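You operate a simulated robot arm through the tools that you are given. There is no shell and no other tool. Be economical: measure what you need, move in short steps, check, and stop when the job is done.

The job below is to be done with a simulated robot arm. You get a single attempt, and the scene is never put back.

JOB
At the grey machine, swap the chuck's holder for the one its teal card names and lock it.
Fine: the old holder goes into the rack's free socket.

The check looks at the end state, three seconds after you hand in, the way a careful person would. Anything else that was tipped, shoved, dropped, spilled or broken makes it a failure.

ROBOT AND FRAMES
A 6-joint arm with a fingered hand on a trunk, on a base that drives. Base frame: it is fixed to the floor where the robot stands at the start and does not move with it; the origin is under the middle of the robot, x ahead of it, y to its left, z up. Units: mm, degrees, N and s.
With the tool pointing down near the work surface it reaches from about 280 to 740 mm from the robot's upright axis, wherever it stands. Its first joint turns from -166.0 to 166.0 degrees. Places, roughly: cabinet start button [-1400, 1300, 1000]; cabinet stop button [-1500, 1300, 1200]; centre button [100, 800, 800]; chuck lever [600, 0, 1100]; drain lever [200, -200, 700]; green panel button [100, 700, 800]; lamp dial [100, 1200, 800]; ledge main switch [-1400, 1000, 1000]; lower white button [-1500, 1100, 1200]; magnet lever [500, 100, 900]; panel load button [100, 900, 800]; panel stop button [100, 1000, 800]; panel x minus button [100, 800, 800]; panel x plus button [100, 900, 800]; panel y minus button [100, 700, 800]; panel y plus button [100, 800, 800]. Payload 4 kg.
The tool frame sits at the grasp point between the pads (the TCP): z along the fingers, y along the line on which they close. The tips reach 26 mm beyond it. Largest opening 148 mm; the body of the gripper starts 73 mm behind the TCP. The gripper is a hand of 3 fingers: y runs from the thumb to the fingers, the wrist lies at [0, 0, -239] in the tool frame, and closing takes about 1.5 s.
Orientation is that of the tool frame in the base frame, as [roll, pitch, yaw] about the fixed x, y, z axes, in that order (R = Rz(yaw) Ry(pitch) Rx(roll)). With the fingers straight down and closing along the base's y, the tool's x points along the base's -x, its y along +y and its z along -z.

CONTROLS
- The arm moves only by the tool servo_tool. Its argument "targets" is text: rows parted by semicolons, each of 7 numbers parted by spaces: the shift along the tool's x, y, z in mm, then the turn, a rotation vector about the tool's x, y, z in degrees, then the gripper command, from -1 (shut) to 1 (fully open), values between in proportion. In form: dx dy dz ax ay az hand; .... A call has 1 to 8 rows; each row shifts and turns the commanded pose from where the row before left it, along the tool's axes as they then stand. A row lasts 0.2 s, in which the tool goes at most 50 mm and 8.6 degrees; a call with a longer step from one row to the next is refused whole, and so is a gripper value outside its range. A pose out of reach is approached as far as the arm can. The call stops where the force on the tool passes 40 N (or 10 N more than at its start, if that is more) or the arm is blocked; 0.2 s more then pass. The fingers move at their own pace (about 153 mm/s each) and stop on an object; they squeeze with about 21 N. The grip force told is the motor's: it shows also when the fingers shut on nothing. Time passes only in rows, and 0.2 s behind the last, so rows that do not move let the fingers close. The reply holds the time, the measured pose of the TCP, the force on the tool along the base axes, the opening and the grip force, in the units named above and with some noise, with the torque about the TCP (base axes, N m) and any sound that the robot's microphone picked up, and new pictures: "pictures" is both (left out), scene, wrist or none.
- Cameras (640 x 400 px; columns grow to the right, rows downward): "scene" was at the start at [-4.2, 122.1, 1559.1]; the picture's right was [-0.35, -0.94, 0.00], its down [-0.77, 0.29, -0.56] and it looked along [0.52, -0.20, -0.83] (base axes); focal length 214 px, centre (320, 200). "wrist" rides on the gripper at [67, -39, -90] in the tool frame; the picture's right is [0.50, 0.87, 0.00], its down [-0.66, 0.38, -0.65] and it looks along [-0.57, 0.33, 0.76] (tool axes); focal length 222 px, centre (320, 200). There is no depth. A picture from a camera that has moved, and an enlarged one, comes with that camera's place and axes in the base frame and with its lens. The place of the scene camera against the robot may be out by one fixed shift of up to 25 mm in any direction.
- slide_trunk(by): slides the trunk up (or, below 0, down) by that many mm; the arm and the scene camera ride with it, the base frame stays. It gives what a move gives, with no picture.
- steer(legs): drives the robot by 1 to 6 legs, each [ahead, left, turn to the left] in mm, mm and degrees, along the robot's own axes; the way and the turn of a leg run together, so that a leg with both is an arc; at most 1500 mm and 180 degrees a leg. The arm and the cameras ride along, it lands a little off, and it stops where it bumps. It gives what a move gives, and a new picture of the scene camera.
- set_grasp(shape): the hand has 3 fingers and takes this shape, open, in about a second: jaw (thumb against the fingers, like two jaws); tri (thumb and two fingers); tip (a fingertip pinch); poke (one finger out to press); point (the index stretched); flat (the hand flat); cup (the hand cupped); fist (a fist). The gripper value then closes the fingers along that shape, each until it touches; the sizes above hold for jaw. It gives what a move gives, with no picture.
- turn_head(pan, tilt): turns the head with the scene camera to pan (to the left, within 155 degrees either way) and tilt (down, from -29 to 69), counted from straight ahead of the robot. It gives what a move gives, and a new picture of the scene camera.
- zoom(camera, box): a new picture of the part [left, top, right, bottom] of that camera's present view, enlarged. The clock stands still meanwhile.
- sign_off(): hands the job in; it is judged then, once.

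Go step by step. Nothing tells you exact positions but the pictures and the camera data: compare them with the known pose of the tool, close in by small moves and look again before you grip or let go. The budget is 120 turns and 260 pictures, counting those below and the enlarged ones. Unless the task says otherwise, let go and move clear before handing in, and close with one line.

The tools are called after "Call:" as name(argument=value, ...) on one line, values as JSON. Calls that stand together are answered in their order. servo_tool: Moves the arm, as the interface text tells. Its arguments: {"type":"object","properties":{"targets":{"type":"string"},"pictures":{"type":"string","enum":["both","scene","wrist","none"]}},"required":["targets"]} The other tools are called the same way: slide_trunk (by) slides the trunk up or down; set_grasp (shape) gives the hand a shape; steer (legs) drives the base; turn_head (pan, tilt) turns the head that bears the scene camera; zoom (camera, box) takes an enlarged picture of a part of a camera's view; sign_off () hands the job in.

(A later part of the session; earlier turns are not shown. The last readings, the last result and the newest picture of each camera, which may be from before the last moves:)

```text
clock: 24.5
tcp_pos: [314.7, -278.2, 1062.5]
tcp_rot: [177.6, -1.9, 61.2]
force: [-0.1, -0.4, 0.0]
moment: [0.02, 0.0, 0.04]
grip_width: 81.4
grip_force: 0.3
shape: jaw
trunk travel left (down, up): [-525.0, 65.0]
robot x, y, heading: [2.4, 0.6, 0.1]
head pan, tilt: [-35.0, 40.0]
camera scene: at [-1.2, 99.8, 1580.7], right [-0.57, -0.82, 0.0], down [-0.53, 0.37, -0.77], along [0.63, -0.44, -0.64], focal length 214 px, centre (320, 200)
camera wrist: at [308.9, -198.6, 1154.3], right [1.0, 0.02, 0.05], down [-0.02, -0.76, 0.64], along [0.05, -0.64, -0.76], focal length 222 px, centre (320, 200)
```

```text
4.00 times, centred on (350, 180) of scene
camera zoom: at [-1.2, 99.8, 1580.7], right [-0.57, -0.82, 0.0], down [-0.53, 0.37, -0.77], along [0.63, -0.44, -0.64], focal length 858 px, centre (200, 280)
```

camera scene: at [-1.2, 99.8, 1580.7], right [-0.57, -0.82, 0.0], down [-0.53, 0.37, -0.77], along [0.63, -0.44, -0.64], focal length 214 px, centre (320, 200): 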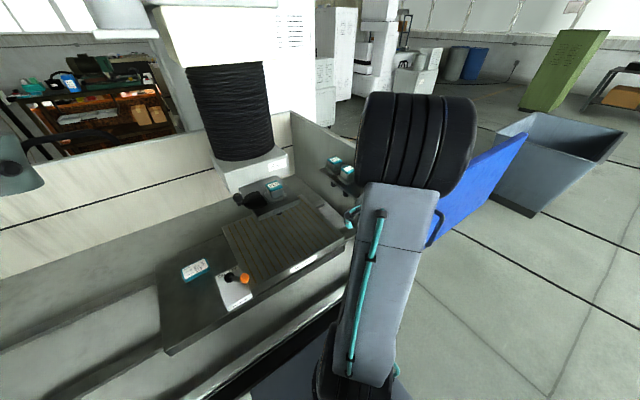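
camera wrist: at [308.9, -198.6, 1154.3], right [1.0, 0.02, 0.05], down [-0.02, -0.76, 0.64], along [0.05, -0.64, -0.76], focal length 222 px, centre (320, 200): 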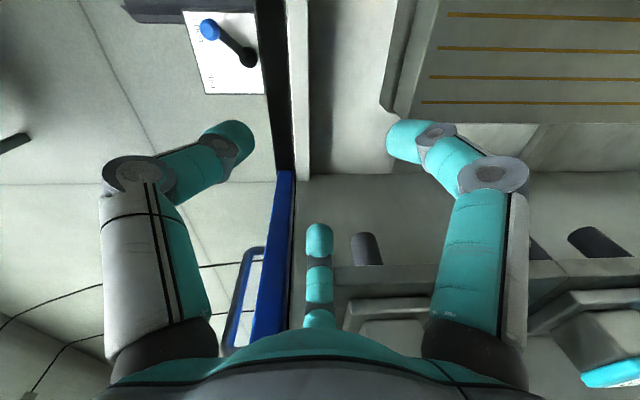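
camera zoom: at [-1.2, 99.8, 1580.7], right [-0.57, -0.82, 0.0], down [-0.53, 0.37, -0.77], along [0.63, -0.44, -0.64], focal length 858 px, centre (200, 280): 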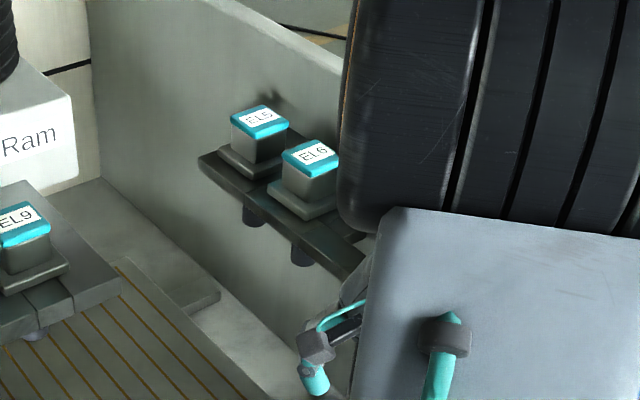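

Contact is gone. I'll move further away in +y and then up.

Call:
servo_tool(targets="30 -17 0 0 0 0 0.1; 30 -17 0 0 0 0 0.1; 0 0 -40 0 0 0 0.1; 0 0 -40 0 0 0 0.1; 0 0 -40 0 0 0 0.1; 0 0 -40 0 0 0 0.1; 0 0 -40 0 0 0 0.1", pictures="both")

```text
clock: 26.1
tcp_pos: [218.8, -270.4, 1208.9]
tcp_rot: [177.9, -1.8, 61.1]
force: [-0.6, -0.6, -0.2]
moment: [-0.01, 0.01, -0.02]
grip_width: 81.4
grip_force: 0.1
shape: jaw
out of reach, approached as far as the arm can: row 1, 2, 3, 4, 5, 6, 7
trunk travel left (down, up): [-525.0, 65.0]
robot x, y, heading: [-0.4, 1.4, 0.2]
head pan, tilt: [-35.0, 40.0]
camera scene: at [-1.3, 99.7, 1580.9], right [-0.57, -0.82, 0.0], down [-0.53, 0.37, -0.77], along [0.63, -0.44, -0.64], focal length 214 px, centre (320, 200)
camera wrist: at [213.5, -192.6, 1299.9], right [1.0, 0.02, 0.05], down [-0.02, -0.76, 0.65], along [0.05, -0.65, -0.76], focal length 222 px, centre (320, 200)
```

scene: 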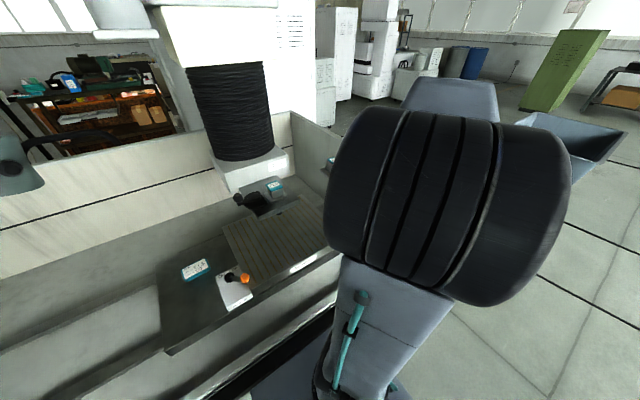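
wrist: 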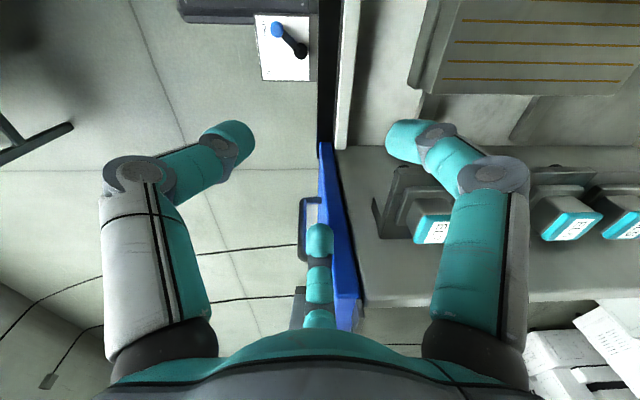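

All three rack holders still stand. I'll turn the hand back, checking reach as it goes.

Call:
servo_tool(targets="0 0 -10 0 0 -8.57 0.1; 0 0 -10 0 0 -8.57 0.1; 0 0 -10 0 0 -8.57 0.1; 0 0 -10 0 0 -8.57 0.1; 0 0 -10 0 0 -8.57 0.1; 0 0 -10 0 0 -8.57 0.1; 0 0 0 0 0 -8.57 0.1; 0 0 0 0 0 -8.57 0.1", pictures="none")

```text
clock: 27.9
tcp_pos: [216.7, -271.2, 1266.1]
tcp_rot: [177.7, 1.0, 129.6]
force: [-0.4, -0.2, -0.4]
moment: [-0.02, 0.05, -0.01]
grip_width: 81.4
grip_force: 0.0
shape: jaw
trunk travel left (down, up): [-525.0, 65.0]
robot x, y, heading: [-3.9, 0.3, 0.2]
head pan, tilt: [-35.0, 40.0]
```

Call:
servo_tool(targets="0 0 0 2.3 0 0 0.1; 0 0 0 0 1 0 0.1; 0 0 0 0 0 -8.4 0.1; 0 0 0 0 0 -8.4 0.1; 0 0 0 0 0 -8.4 0.1; 0 0 0 0 0 -8.4 0.1; 0 0 0 0 0 -8.4 0.1; 0 0 0 0 0 -8.4 0.1", pictures="none")

```text
clock: 29.7
tcp_pos: [216.0, -270.2, 1266.7]
tcp_rot: [-179.8, 0.1, -179.8]
force: [-0.6, -0.1, 0.0]
moment: [0.0, 0.02, 0.0]
grip_width: 81.5
grip_force: 0.0
shape: jaw
trunk travel left (down, up): [-525.0, 65.0]
robot x, y, heading: [4.3, 1.8, 0.1]
head pan, tilt: [-35.0, 40.0]
```

Call:
servo_tool(targets="-39 20 -5 0 0 0 0.1; -39 20 -5 0 0 0 0.1; -39 20 -5 0 0 0 0.1; -39 20 -5 0 0 0 0.1; -39 20 -5 0 0 0 0.1; -39 20 -5 0 0 0 0.1", pictures="none")

Call:
servo_tool(targets="0 0 0 0 0 -8.5 0.1; 0 0 0 0 0 -8.5 0.1; 0 0 0 0 0 -8.5 0.1; 0 0 0 0 0 -8.5 0.1", pictures="none")

```text
clock: 31.1
tcp_pos: [450.9, -149.4, 1296.6]
tcp_rot: [-179.8, 0.0, 179.9]
force: [0.8, 0.0, -0.3]
moment: [0.03, -0.03, 0.0]
grip_width: 81.5
grip_force: 0.1
shape: jaw
trunk travel left (down, up): [-525.0, 65.0]
robot x, y, heading: [3.5, 4.5, 0.1]
head pan, tilt: [-35.0, 40.0]
```

```text
clock: 32.1
tcp_pos: [450.3, -150.9, 1295.7]
tcp_rot: [-179.9, 0.0, -146.0]
force: [-0.5, -0.2, -0.7]
moment: [-0.01, 0.0, 0.01]
grip_width: 81.4
grip_force: 0.0
shape: jaw
trunk travel left (down, up): [-525.0, 65.0]
robot x, y, heading: [1.1, -1.6, 0.2]
head pan, tilt: [-35.0, 40.0]
```

Call:
servo_tool(targets="0 0 0 0 0 -8.5 0.1; 0 0 0 0 0 -8.5 0.1; 0 0 0 0 0 -8.5 0.1; 0 0 0 0 0 -8.5 0.1; 0 0 0 0 0 -8.5 0.1; 0 0 0 0 0 -8.5 0.1", pictures="none")

```text
clock: 33.5
tcp_pos: [450.9, -151.9, 1296.2]
tcp_rot: [-179.9, -0.1, -95.0]
force: [-0.3, -0.2, -0.4]
moment: [0.01, -0.01, -0.02]
grip_width: 81.5
grip_force: 0.0
shape: jaw
trunk travel left (down, up): [-525.0, 65.0]
robot x, y, heading: [1.6, 1.5, -0.1]
head pan, tilt: [-35.0, 40.0]
```

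Turning this way works. The claw is three-fold symmetric, so yaw -120° gives the same finger layout as a 180° turn: fingers at +y and at ±30° off the rack line, with none toward the wall. I'll set that and move above EL9.

Call:
servo_tool(targets="0 0 0 0 0 8.3 0.1; 0 0 0 0 0 8.3 0.1; 0 0 0 0 0 8.4 0.1; 0 0 0 0 0 0 0.1", pictures="none")

```text
clock: 34.5
tcp_pos: [451.4, -151.8, 1295.6]
tcp_rot: [-179.9, -0.1, -120.2]
force: [-0.4, 0.4, -0.2]
moment: [0.01, 0.02, -0.01]
grip_width: 81.5
grip_force: 0.1
shape: jaw
trunk travel left (down, up): [-525.0, 65.0]
robot x, y, heading: [3.5, 2.4, -0.1]
head pan, tilt: [-35.0, 40.0]
```

Call:
servo_tool(targets="-29.3 -23.8 16.5 0 0 0 0.1; -29.3 -23.8 16.5 0 0 0 0.1; -29.3 -23.8 16.5 0 0 0 0.1; -29.4 -23.8 16.5 0 0 0 0.1; 0 0 0 0 0 0 0.1", pictures="both")

Call:
zoom(camera="wrist", box=[220, 80, 420, 220])

Call:
zoom(camera="scene", box=[220, 140, 340, 220])

```text
clock: 35.7
tcp_pos: [592.0, -96.1, 1232.0]
tcp_rot: [-180.0, -0.1, -120.0]
force: [0.6, 0.6, -1.1]
moment: [-0.01, 0.01, -0.02]
grip_width: 81.6
grip_force: 0.1
shape: jaw
trunk travel left (down, up): [-525.0, 65.0]
robot x, y, heading: [0.1, 0.9, -0.2]
head pan, tilt: [-35.0, 40.0]
camera scene: at [-0.9, 99.7, 1580.9], right [-0.57, -0.82, 0.0], down [-0.53, 0.37, -0.77], along [0.63, -0.44, -0.64], focal length 214 px, centre (320, 200)
camera wrist: at [592.1, -173.3, 1322.2], right [-1.0, 0.0, 0.0], down [0.0, 0.76, 0.65], along [0.0, 0.65, -0.76], focal length 222 px, centre (320, 200)
```

scene: 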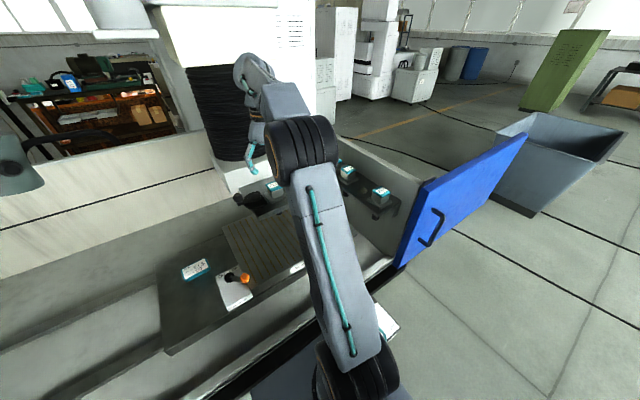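
wrist: 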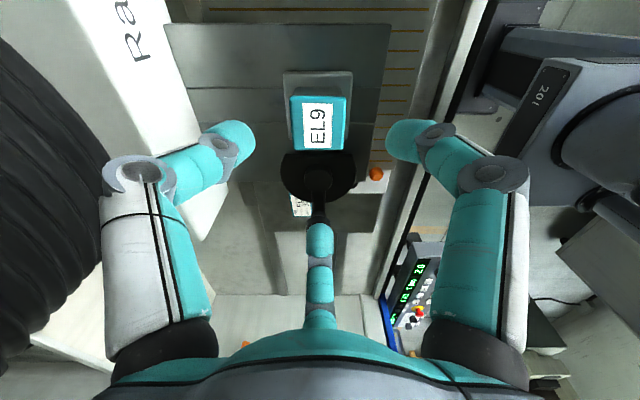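

```text
2.86 times, centred on (320, 150) of wrist
camera zoom: at [592.1, -173.3, 1322.2], right [-1.0, 0.0, 0.0], down [0.0, 0.76, 0.65], along [0.0, 0.65, -0.76], focal length 635 px, centre (320, 343)
```

zoom: 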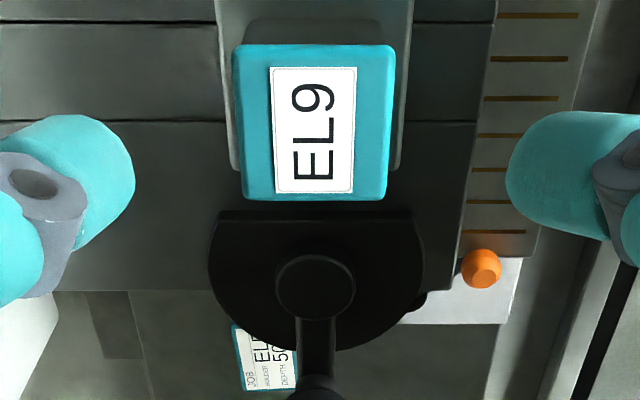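

```text
5.00 times, centred on (280, 180) of scene
camera zoom: at [-0.9, 99.7, 1580.9], right [-0.57, -0.82, 0.0], down [-0.53, 0.37, -0.77], along [0.63, -0.44, -0.64], focal length 1072 px, centre (520, 300)
```

zoom: 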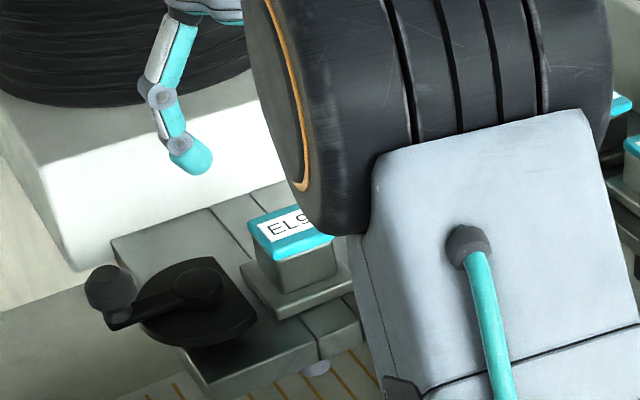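

The axis-aligned view gives the EL9 cap centre at about (594,-102), about 43 mm square. I'll align, set a 74 mm opening, and go down with the fingertips staying above the hub top (about 1120).

Call:
servo_tool(targets="4.2 -4.7 0 0 0 0 0; 0 0 20 0 0 0 0; 0 0 20 0 0 0 0; 0 0 15 0 0 0 0; 0 0 0 0 0 0 0", pictures="both")

Call:
zoom(camera="wrist", box=[220, 80, 420, 220])

Call:
zoom(camera="scene", box=[220, 140, 340, 220])

```text
clock: 36.9
tcp_pos: [593.3, -102.8, 1175.5]
tcp_rot: [-179.9, -0.1, -120.1]
force: [-0.8, -0.2, -0.3]
moment: [0.01, 0.02, 0.0]
grip_width: 74.5
grip_force: 0.1
shape: jaw
trunk travel left (down, up): [-525.0, 65.0]
robot x, y, heading: [-1.5, 4.8, 0.2]
head pan, tilt: [-35.0, 40.0]
camera scene: at [-1.1, 99.6, 1580.9], right [-0.57, -0.82, 0.0], down [-0.53, 0.37, -0.77], along [0.63, -0.44, -0.64], focal length 214 px, centre (320, 200)
camera wrist: at [594.6, -179.7, 1267.0], right [-1.0, 0.0, 0.0], down [0.0, 0.76, 0.65], along [0.0, 0.65, -0.76], focal length 222 px, centre (320, 200)
```

scene: 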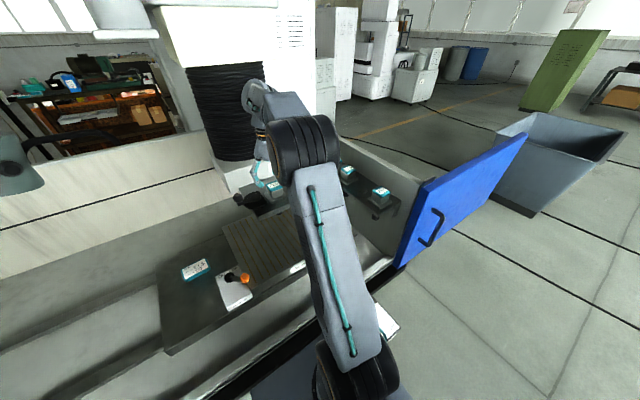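
wrist: 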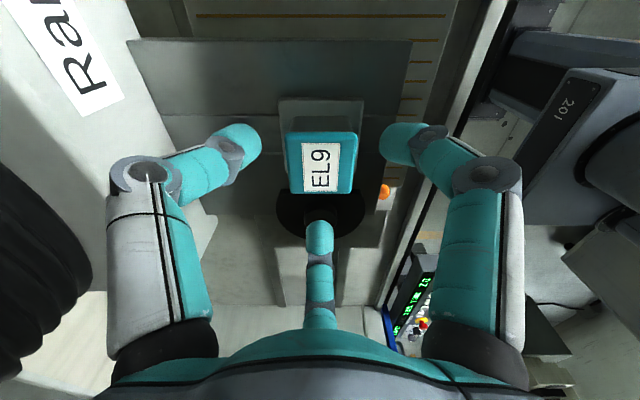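

```text
2.86 times, centred on (320, 150) of wrist
camera zoom: at [594.6, -179.7, 1267.0], right [-1.0, 0.0, 0.0], down [0.0, 0.76, 0.65], along [0.0, 0.65, -0.76], focal length 635 px, centre (320, 343)
```

zoom: 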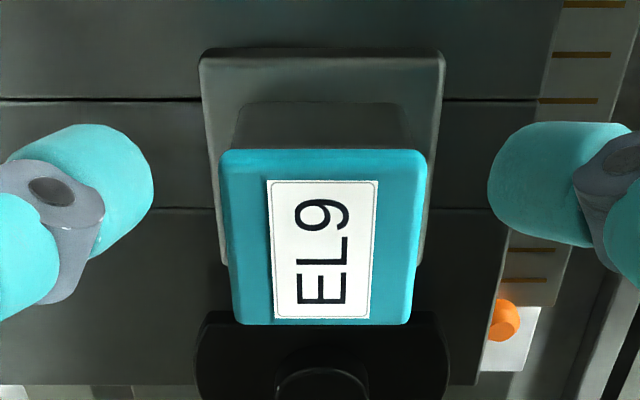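

```text
5.00 times, centred on (280, 180) of scene
camera zoom: at [-1.1, 99.6, 1580.9], right [-0.57, -0.82, 0.0], down [-0.53, 0.37, -0.77], along [0.63, -0.44, -0.64], focal length 1072 px, centre (520, 300)
```

zoom: 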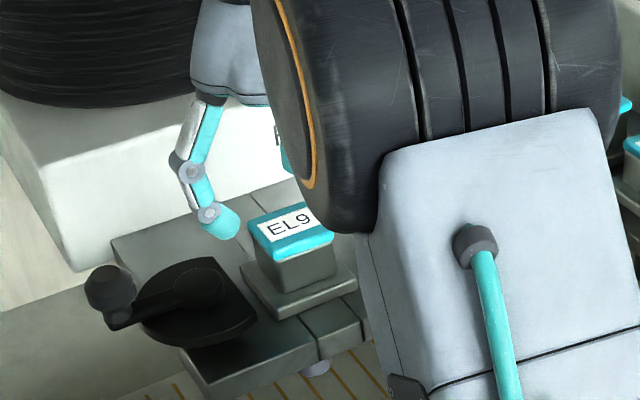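

Alignment looks good, with the cap centred between the fingers. Going down the last 30 mm and closing.

Call:
servo_tool(targets="0 0 15 0 0 0 0; 0 0 15 0 0 0 0; 0 0 0 0 0 0 0", pictures="wrist")

Call:
zoom(camera="wrist", box=[220, 80, 420, 240])

```text
clock: 37.7
tcp_pos: [595.4, -104.2, 1145.5]
tcp_rot: [-179.8, -0.1, -120.1]
force: [0.6, -0.4, 0.0]
moment: [-0.01, 0.02, 0.04]
grip_width: 74.7
grip_force: 0.0
shape: jaw
trunk travel left (down, up): [-525.0, 65.0]
robot x, y, heading: [-0.2, -0.4, 0.1]
head pan, tilt: [-35.0, 40.0]
camera wrist: at [595.1, -180.1, 1237.2], right [-1.0, 0.0, 0.0], down [0.0, 0.76, 0.65], along [0.0, 0.65, -0.76], focal length 222 px, centre (320, 200)
```

wrist: 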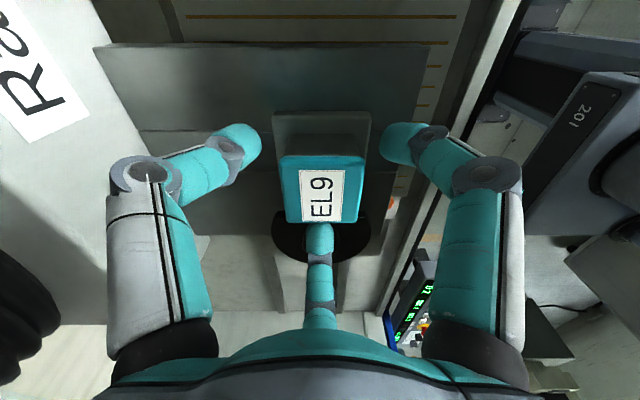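

```text
2.50 times, centred on (320, 160) of wrist
camera zoom: at [595.1, -180.1, 1237.2], right [-1.0, 0.0, 0.0], down [0.0, 0.76, 0.65], along [0.0, 0.65, -0.76], focal length 555 px, centre (320, 300)
```

zoom: 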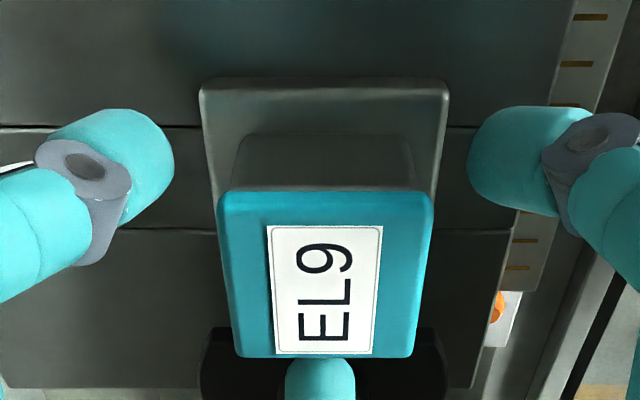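

The cap is centred within about 1–2 mm. Closing the grip.

Call:
servo_tool(targets="0 0 0 0 0 0 -0.3; 0 0 0 0 0 0 -0.5; 0 0 0 0 0 0 -0.7; 0 0 0 0 0 0 -1; 0 0 0 0 0 0 -1; 0 0 0 0 0 0 -1; 0 0 0 0 0 0 -1; 0 0 0 0 0 0 -1", pictures="wrist")

Call:
zoom(camera="wrist", box=[220, 80, 420, 240])

```text
clock: 39.5
tcp_pos: [594.7, -103.8, 1146.1]
tcp_rot: [-180.0, -0.2, -120.1]
force: [-0.2, -0.6, 0.6]
moment: [-0.03, -0.03, -0.01]
grip_width: 45.6
grip_force: 20.9
shape: jaw
trunk travel left (down, up): [-525.0, 65.0]
robot x, y, heading: [1.1, -1.5, 0.3]
head pan, tilt: [-35.0, 40.0]
camera wrist: at [595.3, -180.1, 1237.3], right [-1.0, 0.0, 0.0], down [0.0, 0.76, 0.65], along [0.0, 0.65, -0.76], focal length 222 px, centre (320, 200)
```

wrist: 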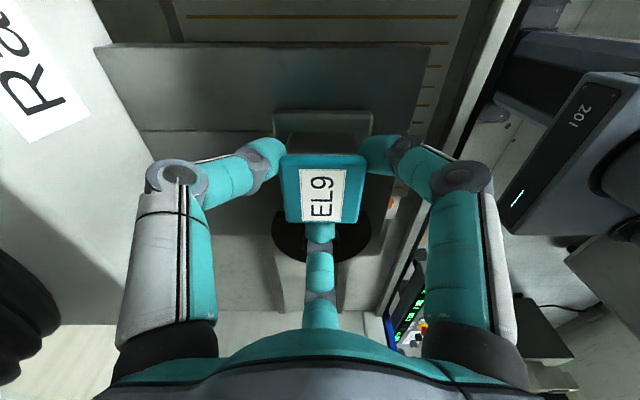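

```text
2.50 times, centred on (320, 160) of wrist
camera zoom: at [595.3, -180.1, 1237.3], right [-1.0, 0.0, 0.0], down [0.0, 0.76, 0.65], along [0.0, 0.65, -0.76], focal length 555 px, centre (320, 300)
```

zoom: 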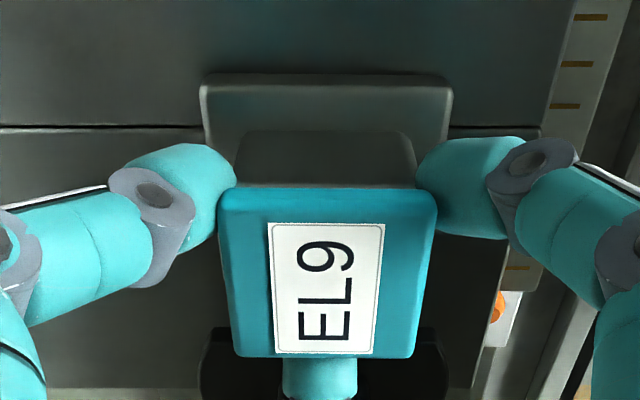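

Gripped at 45.6 mm. I'll lift slowly and check that it follows.

Call:
servo_tool(targets="0 0 -4 0 0 0 -1; 0 0 -6 0 0 0 -1; 0 0 -8 0 0 0 -1; 0 0 -8 0 0 0 -1; 0 0 0 0 0 0 -1", pictures="both")

Call:
zoom(camera="scene", box=[220, 140, 340, 220])

```text
clock: 40.7
tcp_pos: [595.2, -104.3, 1172.3]
tcp_rot: [-179.8, -0.1, -120.0]
force: [-1.0, -0.4, -3.5]
moment: [-0.01, -0.01, -0.01]
grip_width: 45.6
grip_force: 21.1
shape: jaw
trunk travel left (down, up): [-525.0, 65.0]
robot x, y, heading: [1.0, 0.8, 0.1]
head pan, tilt: [-35.0, 40.0]
camera scene: at [-0.7, 99.6, 1580.9], right [-0.57, -0.82, 0.0], down [-0.53, 0.37, -0.77], along [0.63, -0.44, -0.64], focal length 214 px, centre (320, 200)
camera wrist: at [594.7, -180.4, 1262.9], right [-1.0, 0.0, 0.0], down [0.0, 0.76, 0.65], along [0.0, 0.65, -0.76], focal length 222 px, centre (320, 200)
```

scene: 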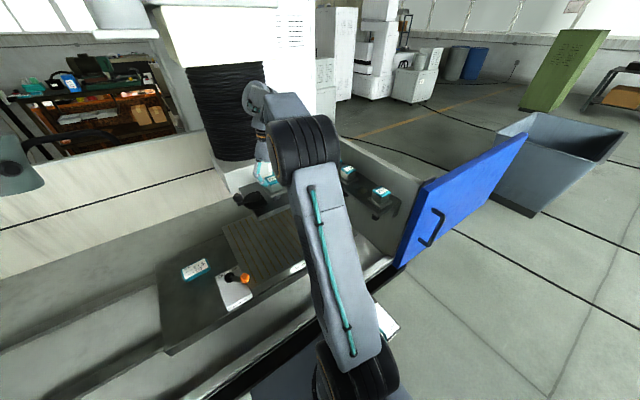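
wrist: 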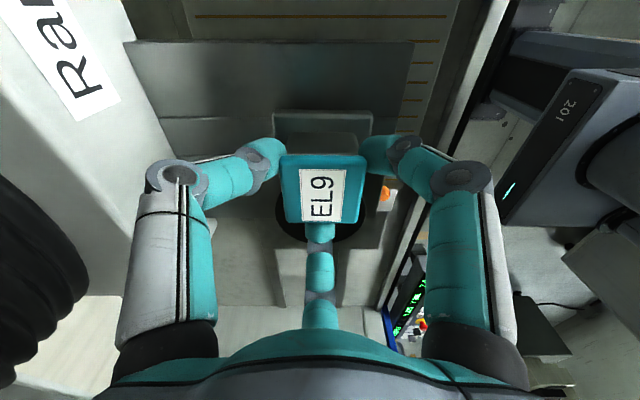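

```text
5.00 times, centred on (280, 180) of scene
camera zoom: at [-0.7, 99.6, 1580.9], right [-0.57, -0.82, 0.0], down [-0.53, 0.37, -0.77], along [0.63, -0.44, -0.64], focal length 1072 px, centre (520, 300)
```

zoom: 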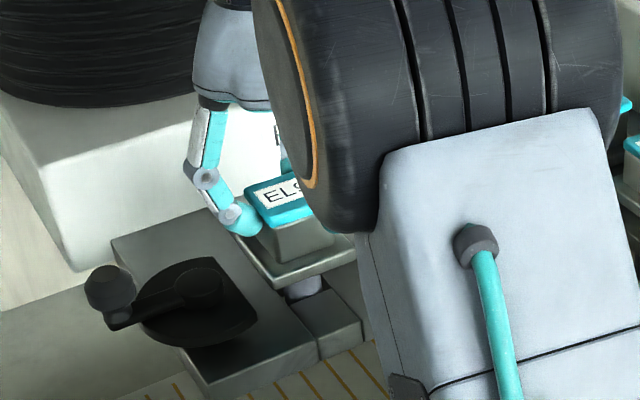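

EL9 follows the hand. I'll raise it fully and carry it toward the rack's free socket, near (447,-386).

Call:
servo_tool(targets="0 0 -25 0 0 0 -1; 0 0 -30 0 0 0 -1; 0 0 -30 0 0 0 -1; 0 0 -30 0 0 0 -1; 0 0 0 0 0 0 -1", pictures="wrist")

Call:
servo_tool(targets="35 -1.5 0 0 0 0 -1; 40 -1.5 0 0 0 0 -1; 40 -1.5 0 0 0 0 -1; 40 -1.5 0 0 0 0 -1; 40 -1.5 0 0 0 0 -1; 40 -1.5 0 0 0 0 -1; 40 -2 0 0 0 0 -1; 0 0 0 0 0 0 -1", pictures="both")

```text
clock: 41.9
tcp_pos: [594.2, -103.0, 1285.5]
tcp_rot: [-179.9, -0.1, -120.2]
force: [0.8, -0.3, -4.4]
moment: [-0.01, 0.04, -0.03]
grip_width: 45.2
grip_force: 21.4
shape: jaw
trunk travel left (down, up): [-525.0, 65.0]
robot x, y, heading: [0.8, 1.0, 0.0]
head pan, tilt: [-35.0, 40.0]
camera wrist: at [594.2, -180.5, 1377.2], right [-1.0, 0.0, 0.0], down [0.0, 0.76, 0.65], along [0.0, 0.65, -0.76], focal length 222 px, centre (320, 200)
```

wrist: 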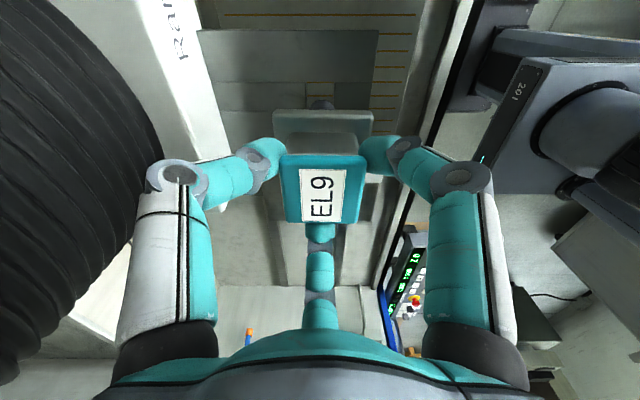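

```text
clock: 43.7
tcp_pos: [463.5, -347.1, 1286.0]
tcp_rot: [-179.9, 0.0, -120.0]
force: [-0.1, -0.1, -4.5]
moment: [0.0, 0.0, -0.03]
grip_width: 45.2
grip_force: 20.7
shape: jaw
trunk travel left (down, up): [-525.0, 65.0]
robot x, y, heading: [-2.7, 3.0, 0.1]
head pan, tilt: [-35.0, 40.0]
camera scene: at [-1.0, 99.2, 1581.0], right [-0.57, -0.82, 0.0], down [-0.53, 0.37, -0.77], along [0.63, -0.44, -0.64], focal length 214 px, centre (320, 200)
camera wrist: at [464.9, -423.6, 1377.3], right [-1.0, 0.0, 0.0], down [0.0, 0.76, 0.65], along [0.0, 0.65, -0.76], focal length 222 px, centre (320, 200)
```

scene: 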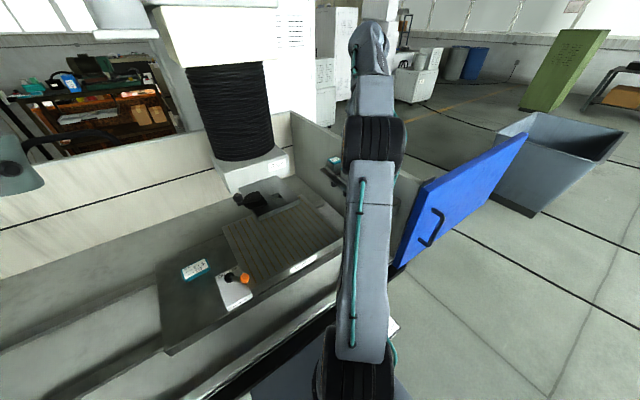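
wrist: 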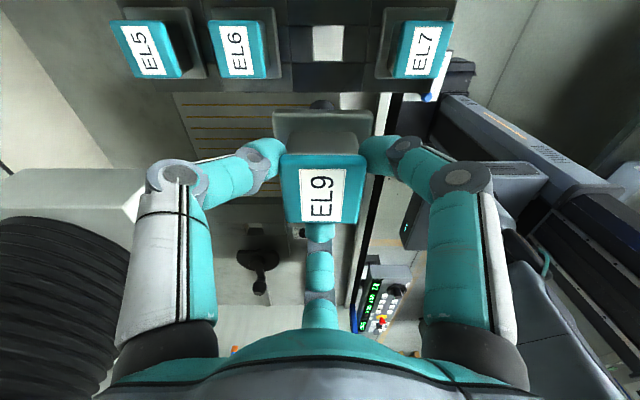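

I have a clear view of the rack and the free socket. Zooming to measure.

Call:
zoom(camera="wrist", box=[100, 0, 300, 120])

Call:
zoom(camera="wrist", box=[270, 0, 470, 120])

```text
3.20 times, centred on (200, 60) of wrist
camera zoom: at [464.9, -423.6, 1377.3], right [-1.0, 0.0, 0.0], down [0.0, 0.76, 0.65], along [0.0, 0.65, -0.76], focal length 711 px, centre (704, 648)
```

zoom: 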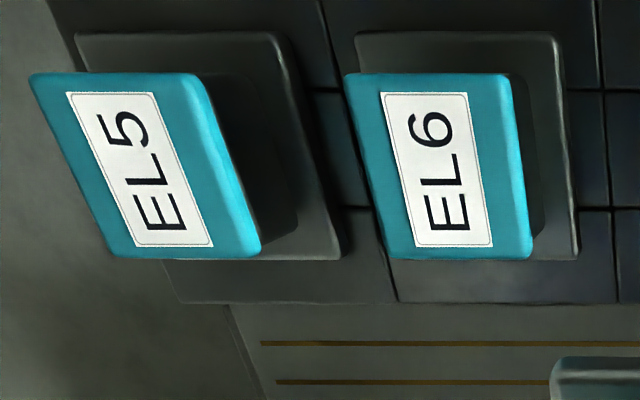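

```text
3.20 times, centred on (370, 60) of wrist
camera zoom: at [464.9, -423.6, 1377.3], right [-1.0, 0.0, 0.0], down [0.0, 0.76, 0.65], along [0.0, 0.65, -0.76], focal length 711 px, centre (160, 648)
```

zoom: 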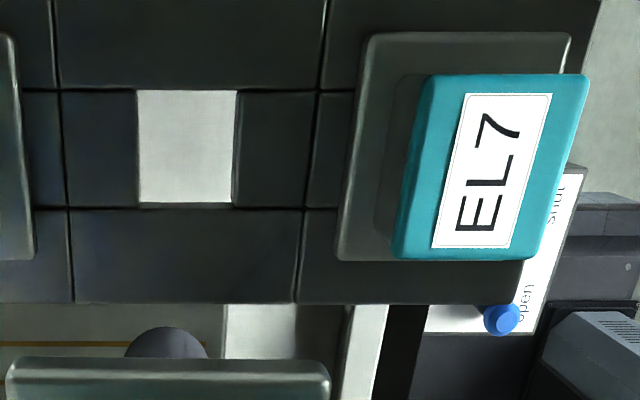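

From this view EL6 is at x≈536, EL7 at ≈375 and EL5 at ≈618. The free socket is at about (456,-397). Moving above it.

Call:
servo_tool(targets="23.7 -10 0 0 0 0 -1; 23.7 -9.9 0 0 0 0 -1; 0 0 20 0 0 0 -1; 0 0 0 0 0 0 -1", pictures="both")

Call:
zoom(camera="wrist", box=[200, 20, 440, 170])

Call:
turn_head(pan=-50, tilt=40)

```text
clock: 44.7
tcp_pos: [459.1, -398.5, 1266.7]
tcp_rot: [-179.9, -0.1, -120.1]
force: [-1.3, -0.7, -3.2]
moment: [-0.03, -0.03, 0.0]
grip_width: 45.0
grip_force: 20.6
shape: jaw
trunk travel left (down, up): [-525.0, 65.0]
robot x, y, heading: [-3.1, 2.6, 0.2]
head pan, tilt: [-35.0, 40.0]
camera scene: at [-1.0, 99.7, 1580.9], right [-0.57, -0.82, 0.0], down [-0.53, 0.37, -0.77], along [0.63, -0.44, -0.64], focal length 214 px, centre (320, 200)
camera wrist: at [459.6, -475.0, 1358.7], right [-1.0, 0.0, 0.0], down [0.0, 0.76, 0.65], along [0.0, 0.65, -0.76], focal length 222 px, centre (320, 200)
```

scene: 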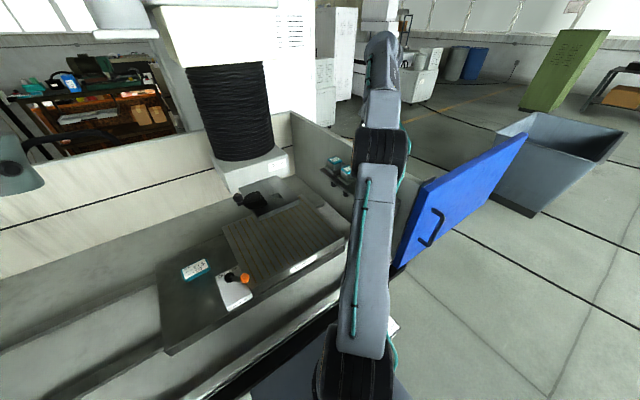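
wrist: 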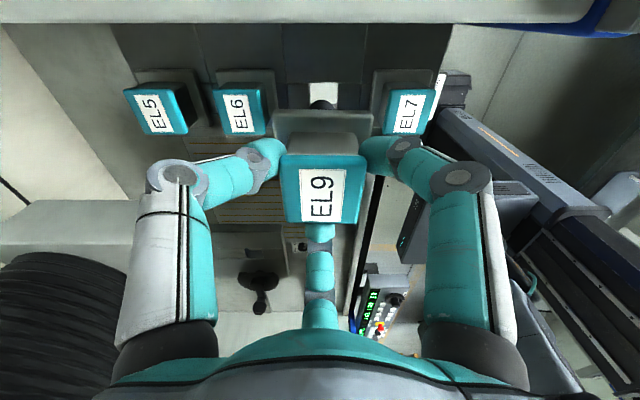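

```text
2.67 times, centred on (320, 95) of wrist
camera zoom: at [459.6, -475.0, 1358.7], right [-1.0, 0.0, 0.0], down [0.0, 0.76, 0.65], along [0.0, 0.65, -0.76], focal length 592 px, centre (320, 480)
```

zoom: 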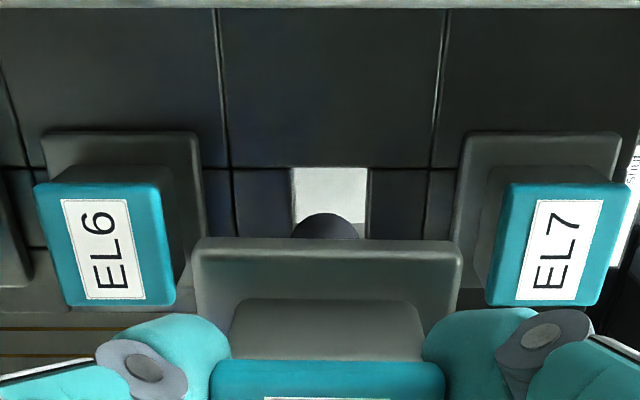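

```text
clock: 45.4
tcp_pos: [460.5, -397.7, 1267.5]
tcp_rot: [-180.0, -0.1, -120.0]
force: [0.7, -0.2, -4.2]
moment: [0.0, -0.01, 0.02]
grip_width: 45.0
grip_force: 20.8
shape: jaw
trunk travel left (down, up): [-525.0, 65.0]
robot x, y, heading: [0.6, 2.1, 0.0]
head pan, tilt: [-50.0, 40.0]
camera scene: at [-15.7, 83.0, 1580.9], right [-0.76, -0.65, 0.0], down [-0.41, 0.49, -0.77], along [0.49, -0.59, -0.64], focal length 214 px, centre (320, 200)
```

scene: 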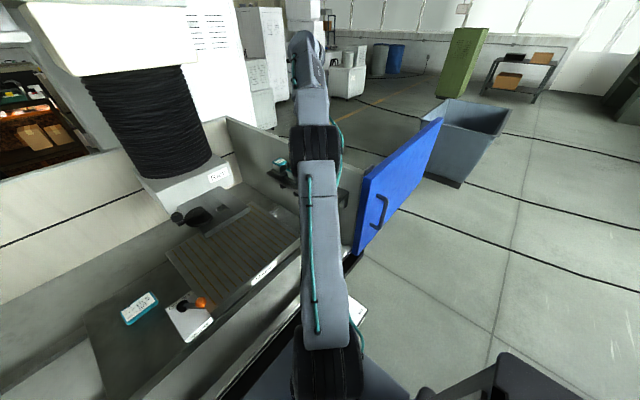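

Two views agree: rack caps at z≈1143, socket centre about (455.5,-397), shank about 21 mm in a 32 mm hole. I'll nudge by 2 mm and lower partway.

Call:
servo_tool(targets="1.7 1.9 0 0 0 0 -1; 0 0 10 0 0 0 -1; 0 0 10 0 0 0 -1; 0 0 10 0 0 0 -1; 0 0 0 0 0 0 -1", pictures="wrist")

Call:
zoom(camera="wrist", box=[200, 20, 440, 170])

Call:
zoom(camera="scene", box=[240, 120, 380, 220])

```text
clock: 46.6
tcp_pos: [456.2, -398.3, 1236.7]
tcp_rot: [-179.9, -0.1, -120.1]
force: [-0.3, -0.3, -3.7]
moment: [0.0, 0.0, 0.0]
grip_width: 45.2
grip_force: 20.6
shape: jaw
trunk travel left (down, up): [-525.0, 65.0]
robot x, y, heading: [-1.8, 3.3, -0.0]
head pan, tilt: [-50.0, 40.0]
camera wrist: at [457.4, -475.0, 1328.5], right [-1.0, 0.0, 0.0], down [0.0, 0.76, 0.65], along [0.0, 0.65, -0.76], focal length 222 px, centre (320, 200)
```

wrist: 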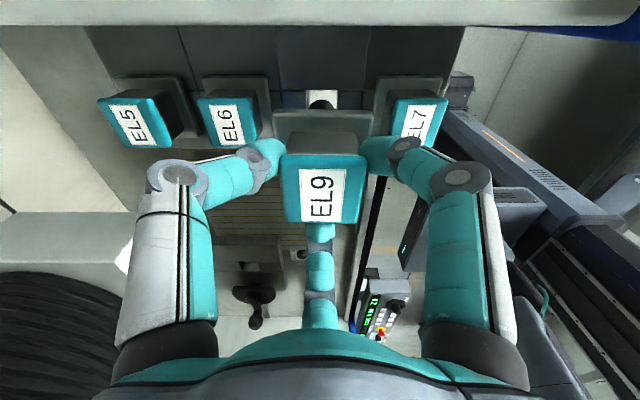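

```text
2.67 times, centred on (320, 95) of wrist
camera zoom: at [457.4, -475.0, 1328.5], right [-1.0, 0.0, 0.0], down [0.0, 0.76, 0.65], along [0.0, 0.65, -0.76], focal length 592 px, centre (320, 480)
```

zoom: 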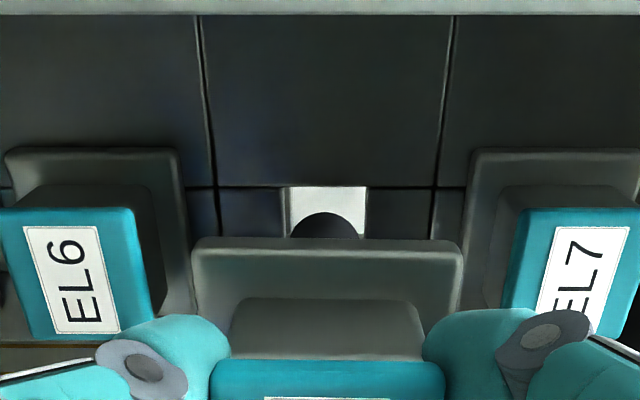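

```text
4.00 times, centred on (310, 170) of scene
camera zoom: at [-15.7, 82.9, 1580.9], right [-0.76, -0.64, 0.0], down [-0.41, 0.49, -0.77], along [0.49, -0.59, -0.64], focal length 858 px, centre (360, 320)
```

zoom: 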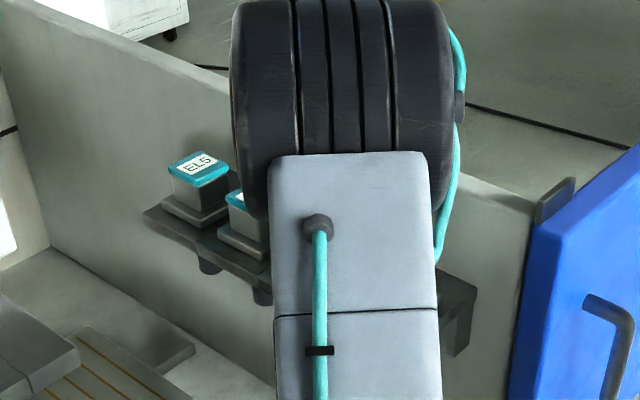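

The shank is centred over the hole in x. Continuing down.

Call:
servo_tool(targets="0 0 8 0 0 0 -1; 0 0 8 0 0 0 -1; 0 0 8 0 0 0 -1; 0 0 0 0 0 0 -1", pictures="wrist")

Call:
zoom(camera="wrist", box=[200, 20, 440, 170])

```text
clock: 47.6
tcp_pos: [458.9, -397.1, 1213.1]
tcp_rot: [-179.9, -0.1, -120.1]
force: [-0.4, 0.0, -3.7]
moment: [-0.01, 0.04, 0.02]
grip_width: 45.1
grip_force: 21.0
shape: jaw
trunk travel left (down, up): [-525.0, 65.0]
robot x, y, heading: [1.4, 0.2, 0.2]
head pan, tilt: [-50.0, 40.0]
camera wrist: at [458.7, -474.7, 1304.2], right [-1.0, 0.0, 0.0], down [0.0, 0.76, 0.65], along [0.0, 0.65, -0.76], focal length 222 px, centre (320, 200)
```

wrist: 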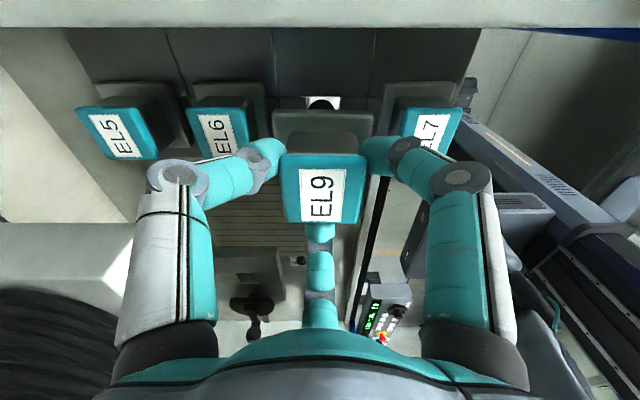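

```text
2.67 times, centred on (320, 95) of wrist
camera zoom: at [458.7, -474.7, 1304.2], right [-1.0, 0.0, 0.0], down [0.0, 0.76, 0.65], along [0.0, 0.65, -0.76], focal length 592 px, centre (320, 480)
```

zoom: 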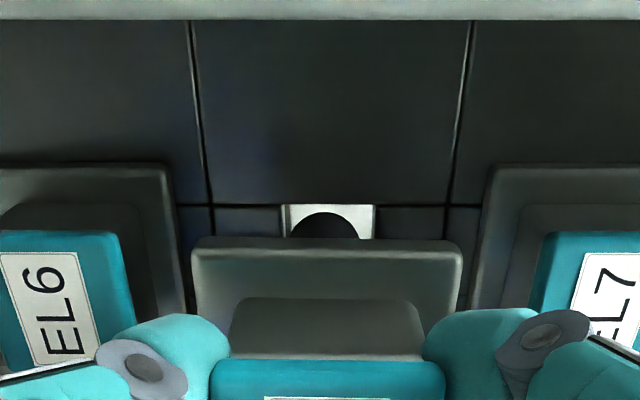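

Call:
servo_tool(targets="0.5 0.9 8 0 0 0 -1; 0 0 8 0 0 0 -1; 0 0 8 0 0 0 -1; 0 0 8 0 0 0 -1; 0 0 8 0 0 0 -1; 0 0 0 0 0 0 -1", pictures="wrist")

Call:
zoom(camera="wrist", box=[200, 20, 440, 170])

Call:
zoom(camera="scene", box=[240, 120, 380, 220])

```text
clock: 49.0
tcp_pos: [456.4, -399.3, 1172.1]
tcp_rot: [-179.9, -0.1, -120.0]
force: [-0.4, -0.6, -3.9]
moment: [-0.06, -0.02, -0.02]
grip_width: 45.2
grip_force: 21.2
shape: jaw
trunk travel left (down, up): [-525.0, 65.0]
robot x, y, heading: [0.6, -0.3, 0.0]
head pan, tilt: [-50.0, 40.0]
camera wrist: at [456.5, -475.6, 1263.7], right [-1.0, 0.0, 0.0], down [0.0, 0.76, 0.65], along [0.0, 0.65, -0.76], focal length 222 px, centre (320, 200)
```

wrist: 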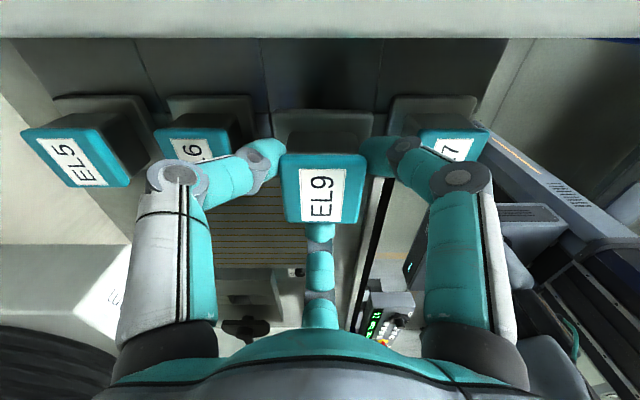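

```text
2.67 times, centred on (320, 95) of wrist
camera zoom: at [456.5, -475.6, 1263.7], right [-1.0, 0.0, 0.0], down [0.0, 0.76, 0.65], along [0.0, 0.65, -0.76], focal length 592 px, centre (320, 480)
```

zoom: 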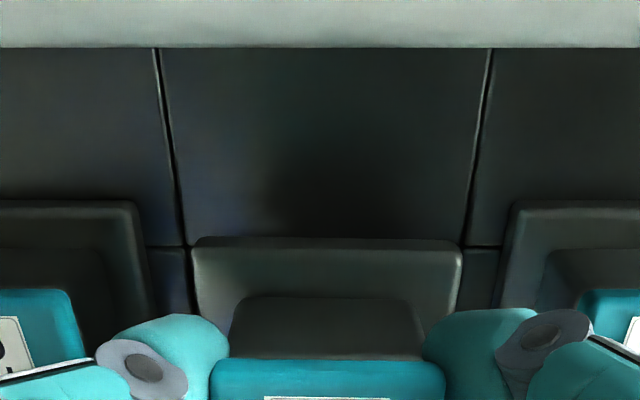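

```text
4.00 times, centred on (310, 170) of scene
camera zoom: at [-15.8, 82.9, 1580.9], right [-0.76, -0.64, 0.0], down [-0.41, 0.49, -0.77], along [0.49, -0.59, -0.64], focal length 858 px, centre (360, 320)
```

zoom: 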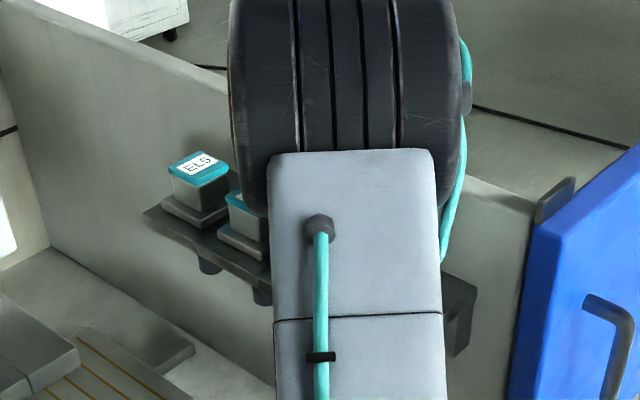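

Well aligned, with the shank already in the hole. Lowering to seat, watching the force.

Call:
servo_tool(targets="0 0 6 0 0 0 -1; 0 0 6 0 0 0 -1; 0 0 5 0 0 0 -1; 0 0 3 0 0 0 -1; 0 0 3 0 0 0 -1; 0 0 0 0 0 0 -1", pictures="wrist")

Call:
zoom(camera="wrist", box=[200, 20, 440, 170])

```text
clock: 50.4
tcp_pos: [455.9, -399.5, 1149.3]
tcp_rot: [-179.9, -0.2, -120.1]
force: [0.6, -0.4, -3.9]
moment: [0.0, 0.0, 0.0]
grip_width: 45.2
grip_force: 21.1
shape: jaw
trunk travel left (down, up): [-525.0, 65.0]
robot x, y, heading: [1.4, -0.5, -0.2]
head pan, tilt: [-50.0, 40.0]
camera wrist: at [456.6, -475.4, 1240.5], right [-1.0, 0.0, 0.0], down [0.0, 0.76, 0.65], along [0.0, 0.65, -0.76], focal length 222 px, centre (320, 200)
```

wrist: 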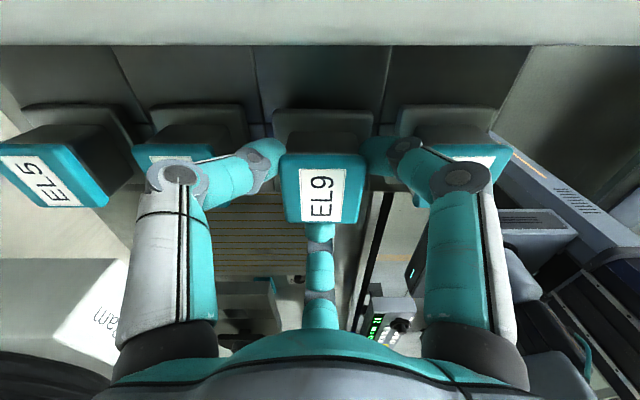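

```text
2.67 times, centred on (320, 95) of wrist
camera zoom: at [456.6, -475.4, 1240.5], right [-1.0, 0.0, 0.0], down [0.0, 0.76, 0.65], along [0.0, 0.65, -0.76], focal length 592 px, centre (320, 480)
```

zoom: 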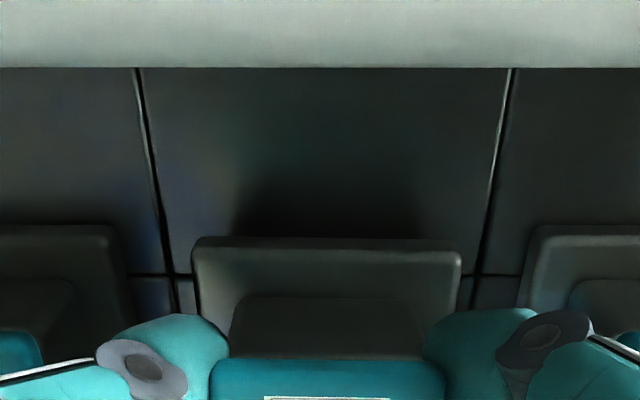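

Nearly seated. Lowering in small steps until contact.

Call:
servo_tool(targets="0 0 2 0 0 0 -1; 0 0 2 0 0 0 -1; 0 0 2 0 0 0 -1; 0 0 0 0 0 0 -1", pictures="wrist")

Call:
zoom(camera="wrist", box=[130, 50, 510, 240])

```text
clock: 51.4
tcp_pos: [455.7, -399.0, 1143.7]
tcp_rot: [-179.9, -0.1, -120.1]
force: [1.3, 0.0, -4.7]
moment: [-0.02, 0.02, 0.0]
grip_width: 45.0
grip_force: 21.2
shape: jaw
trunk travel left (down, up): [-525.0, 65.0]
robot x, y, heading: [0.2, 2.5, 0.2]
head pan, tilt: [-50.0, 40.0]
camera wrist: at [456.5, -475.3, 1235.1], right [-1.0, 0.0, 0.0], down [0.0, 0.76, 0.65], along [0.0, 0.65, -0.76], focal length 222 px, centre (320, 200)
```

wrist: 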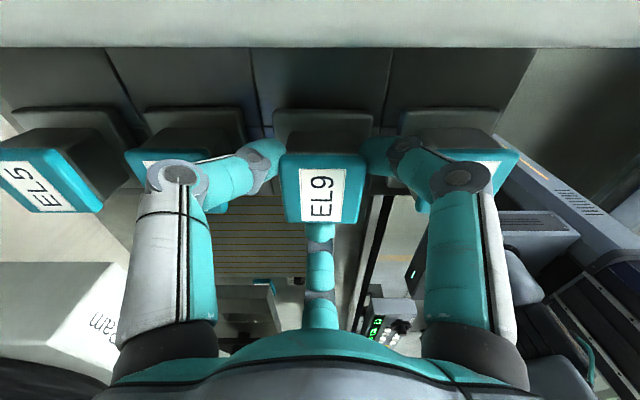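

```text
1.68 times, centred on (320, 145) of wrist
camera zoom: at [456.5, -475.3, 1235.1], right [-1.0, 0.0, 0.0], down [0.0, 0.76, 0.65], along [0.0, 0.65, -0.76], focal length 374 px, centre (320, 293)
```

zoom: 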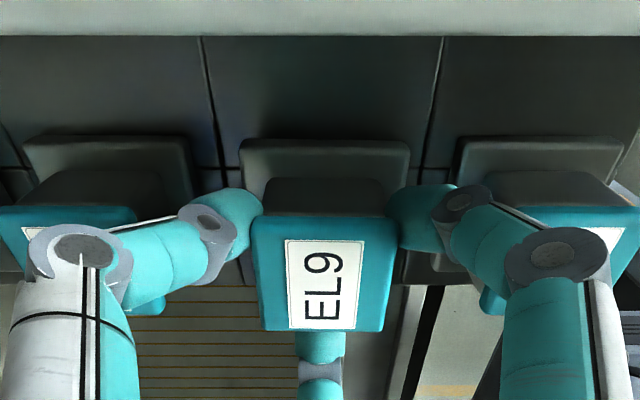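

Call:
servo_tool(targets="0 0 1.5 0 0 0 -1; 0 0 1.5 0 0 0 -1; 0 0 1.5 0 0 0 -1; 0 0 0 0 0 0 -1", pictures="wrist")

Call:
zoom(camera="wrist", box=[130, 50, 510, 240])

```text
clock: 52.4
tcp_pos: [455.8, -398.0, 1139.7]
tcp_rot: [-179.9, -0.1, -120.1]
force: [0.7, -0.2, -2.8]
moment: [0.0, -0.01, 0.03]
grip_width: 45.0
grip_force: 20.7
shape: jaw
trunk travel left (down, up): [-525.0, 65.0]
robot x, y, heading: [-2.6, -0.2, 0.2]
head pan, tilt: [-50.0, 40.0]
camera wrist: at [456.4, -475.5, 1230.8], right [-1.0, 0.0, 0.0], down [0.0, 0.76, 0.65], along [0.0, 0.65, -0.76], focal length 222 px, centre (320, 200)
```

wrist: 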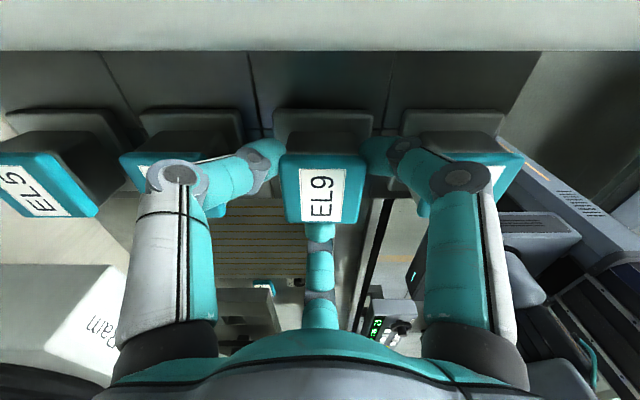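

```text
1.68 times, centred on (320, 145) of wrist
camera zoom: at [456.4, -475.5, 1230.8], right [-1.0, 0.0, 0.0], down [0.0, 0.76, 0.65], along [0.0, 0.65, -0.76], focal length 374 px, centre (320, 293)
```

zoom: 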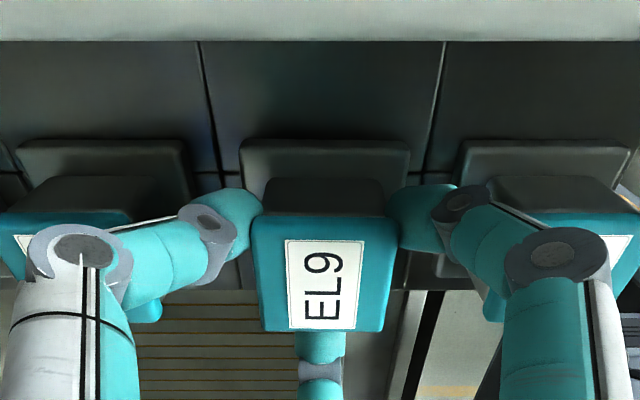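

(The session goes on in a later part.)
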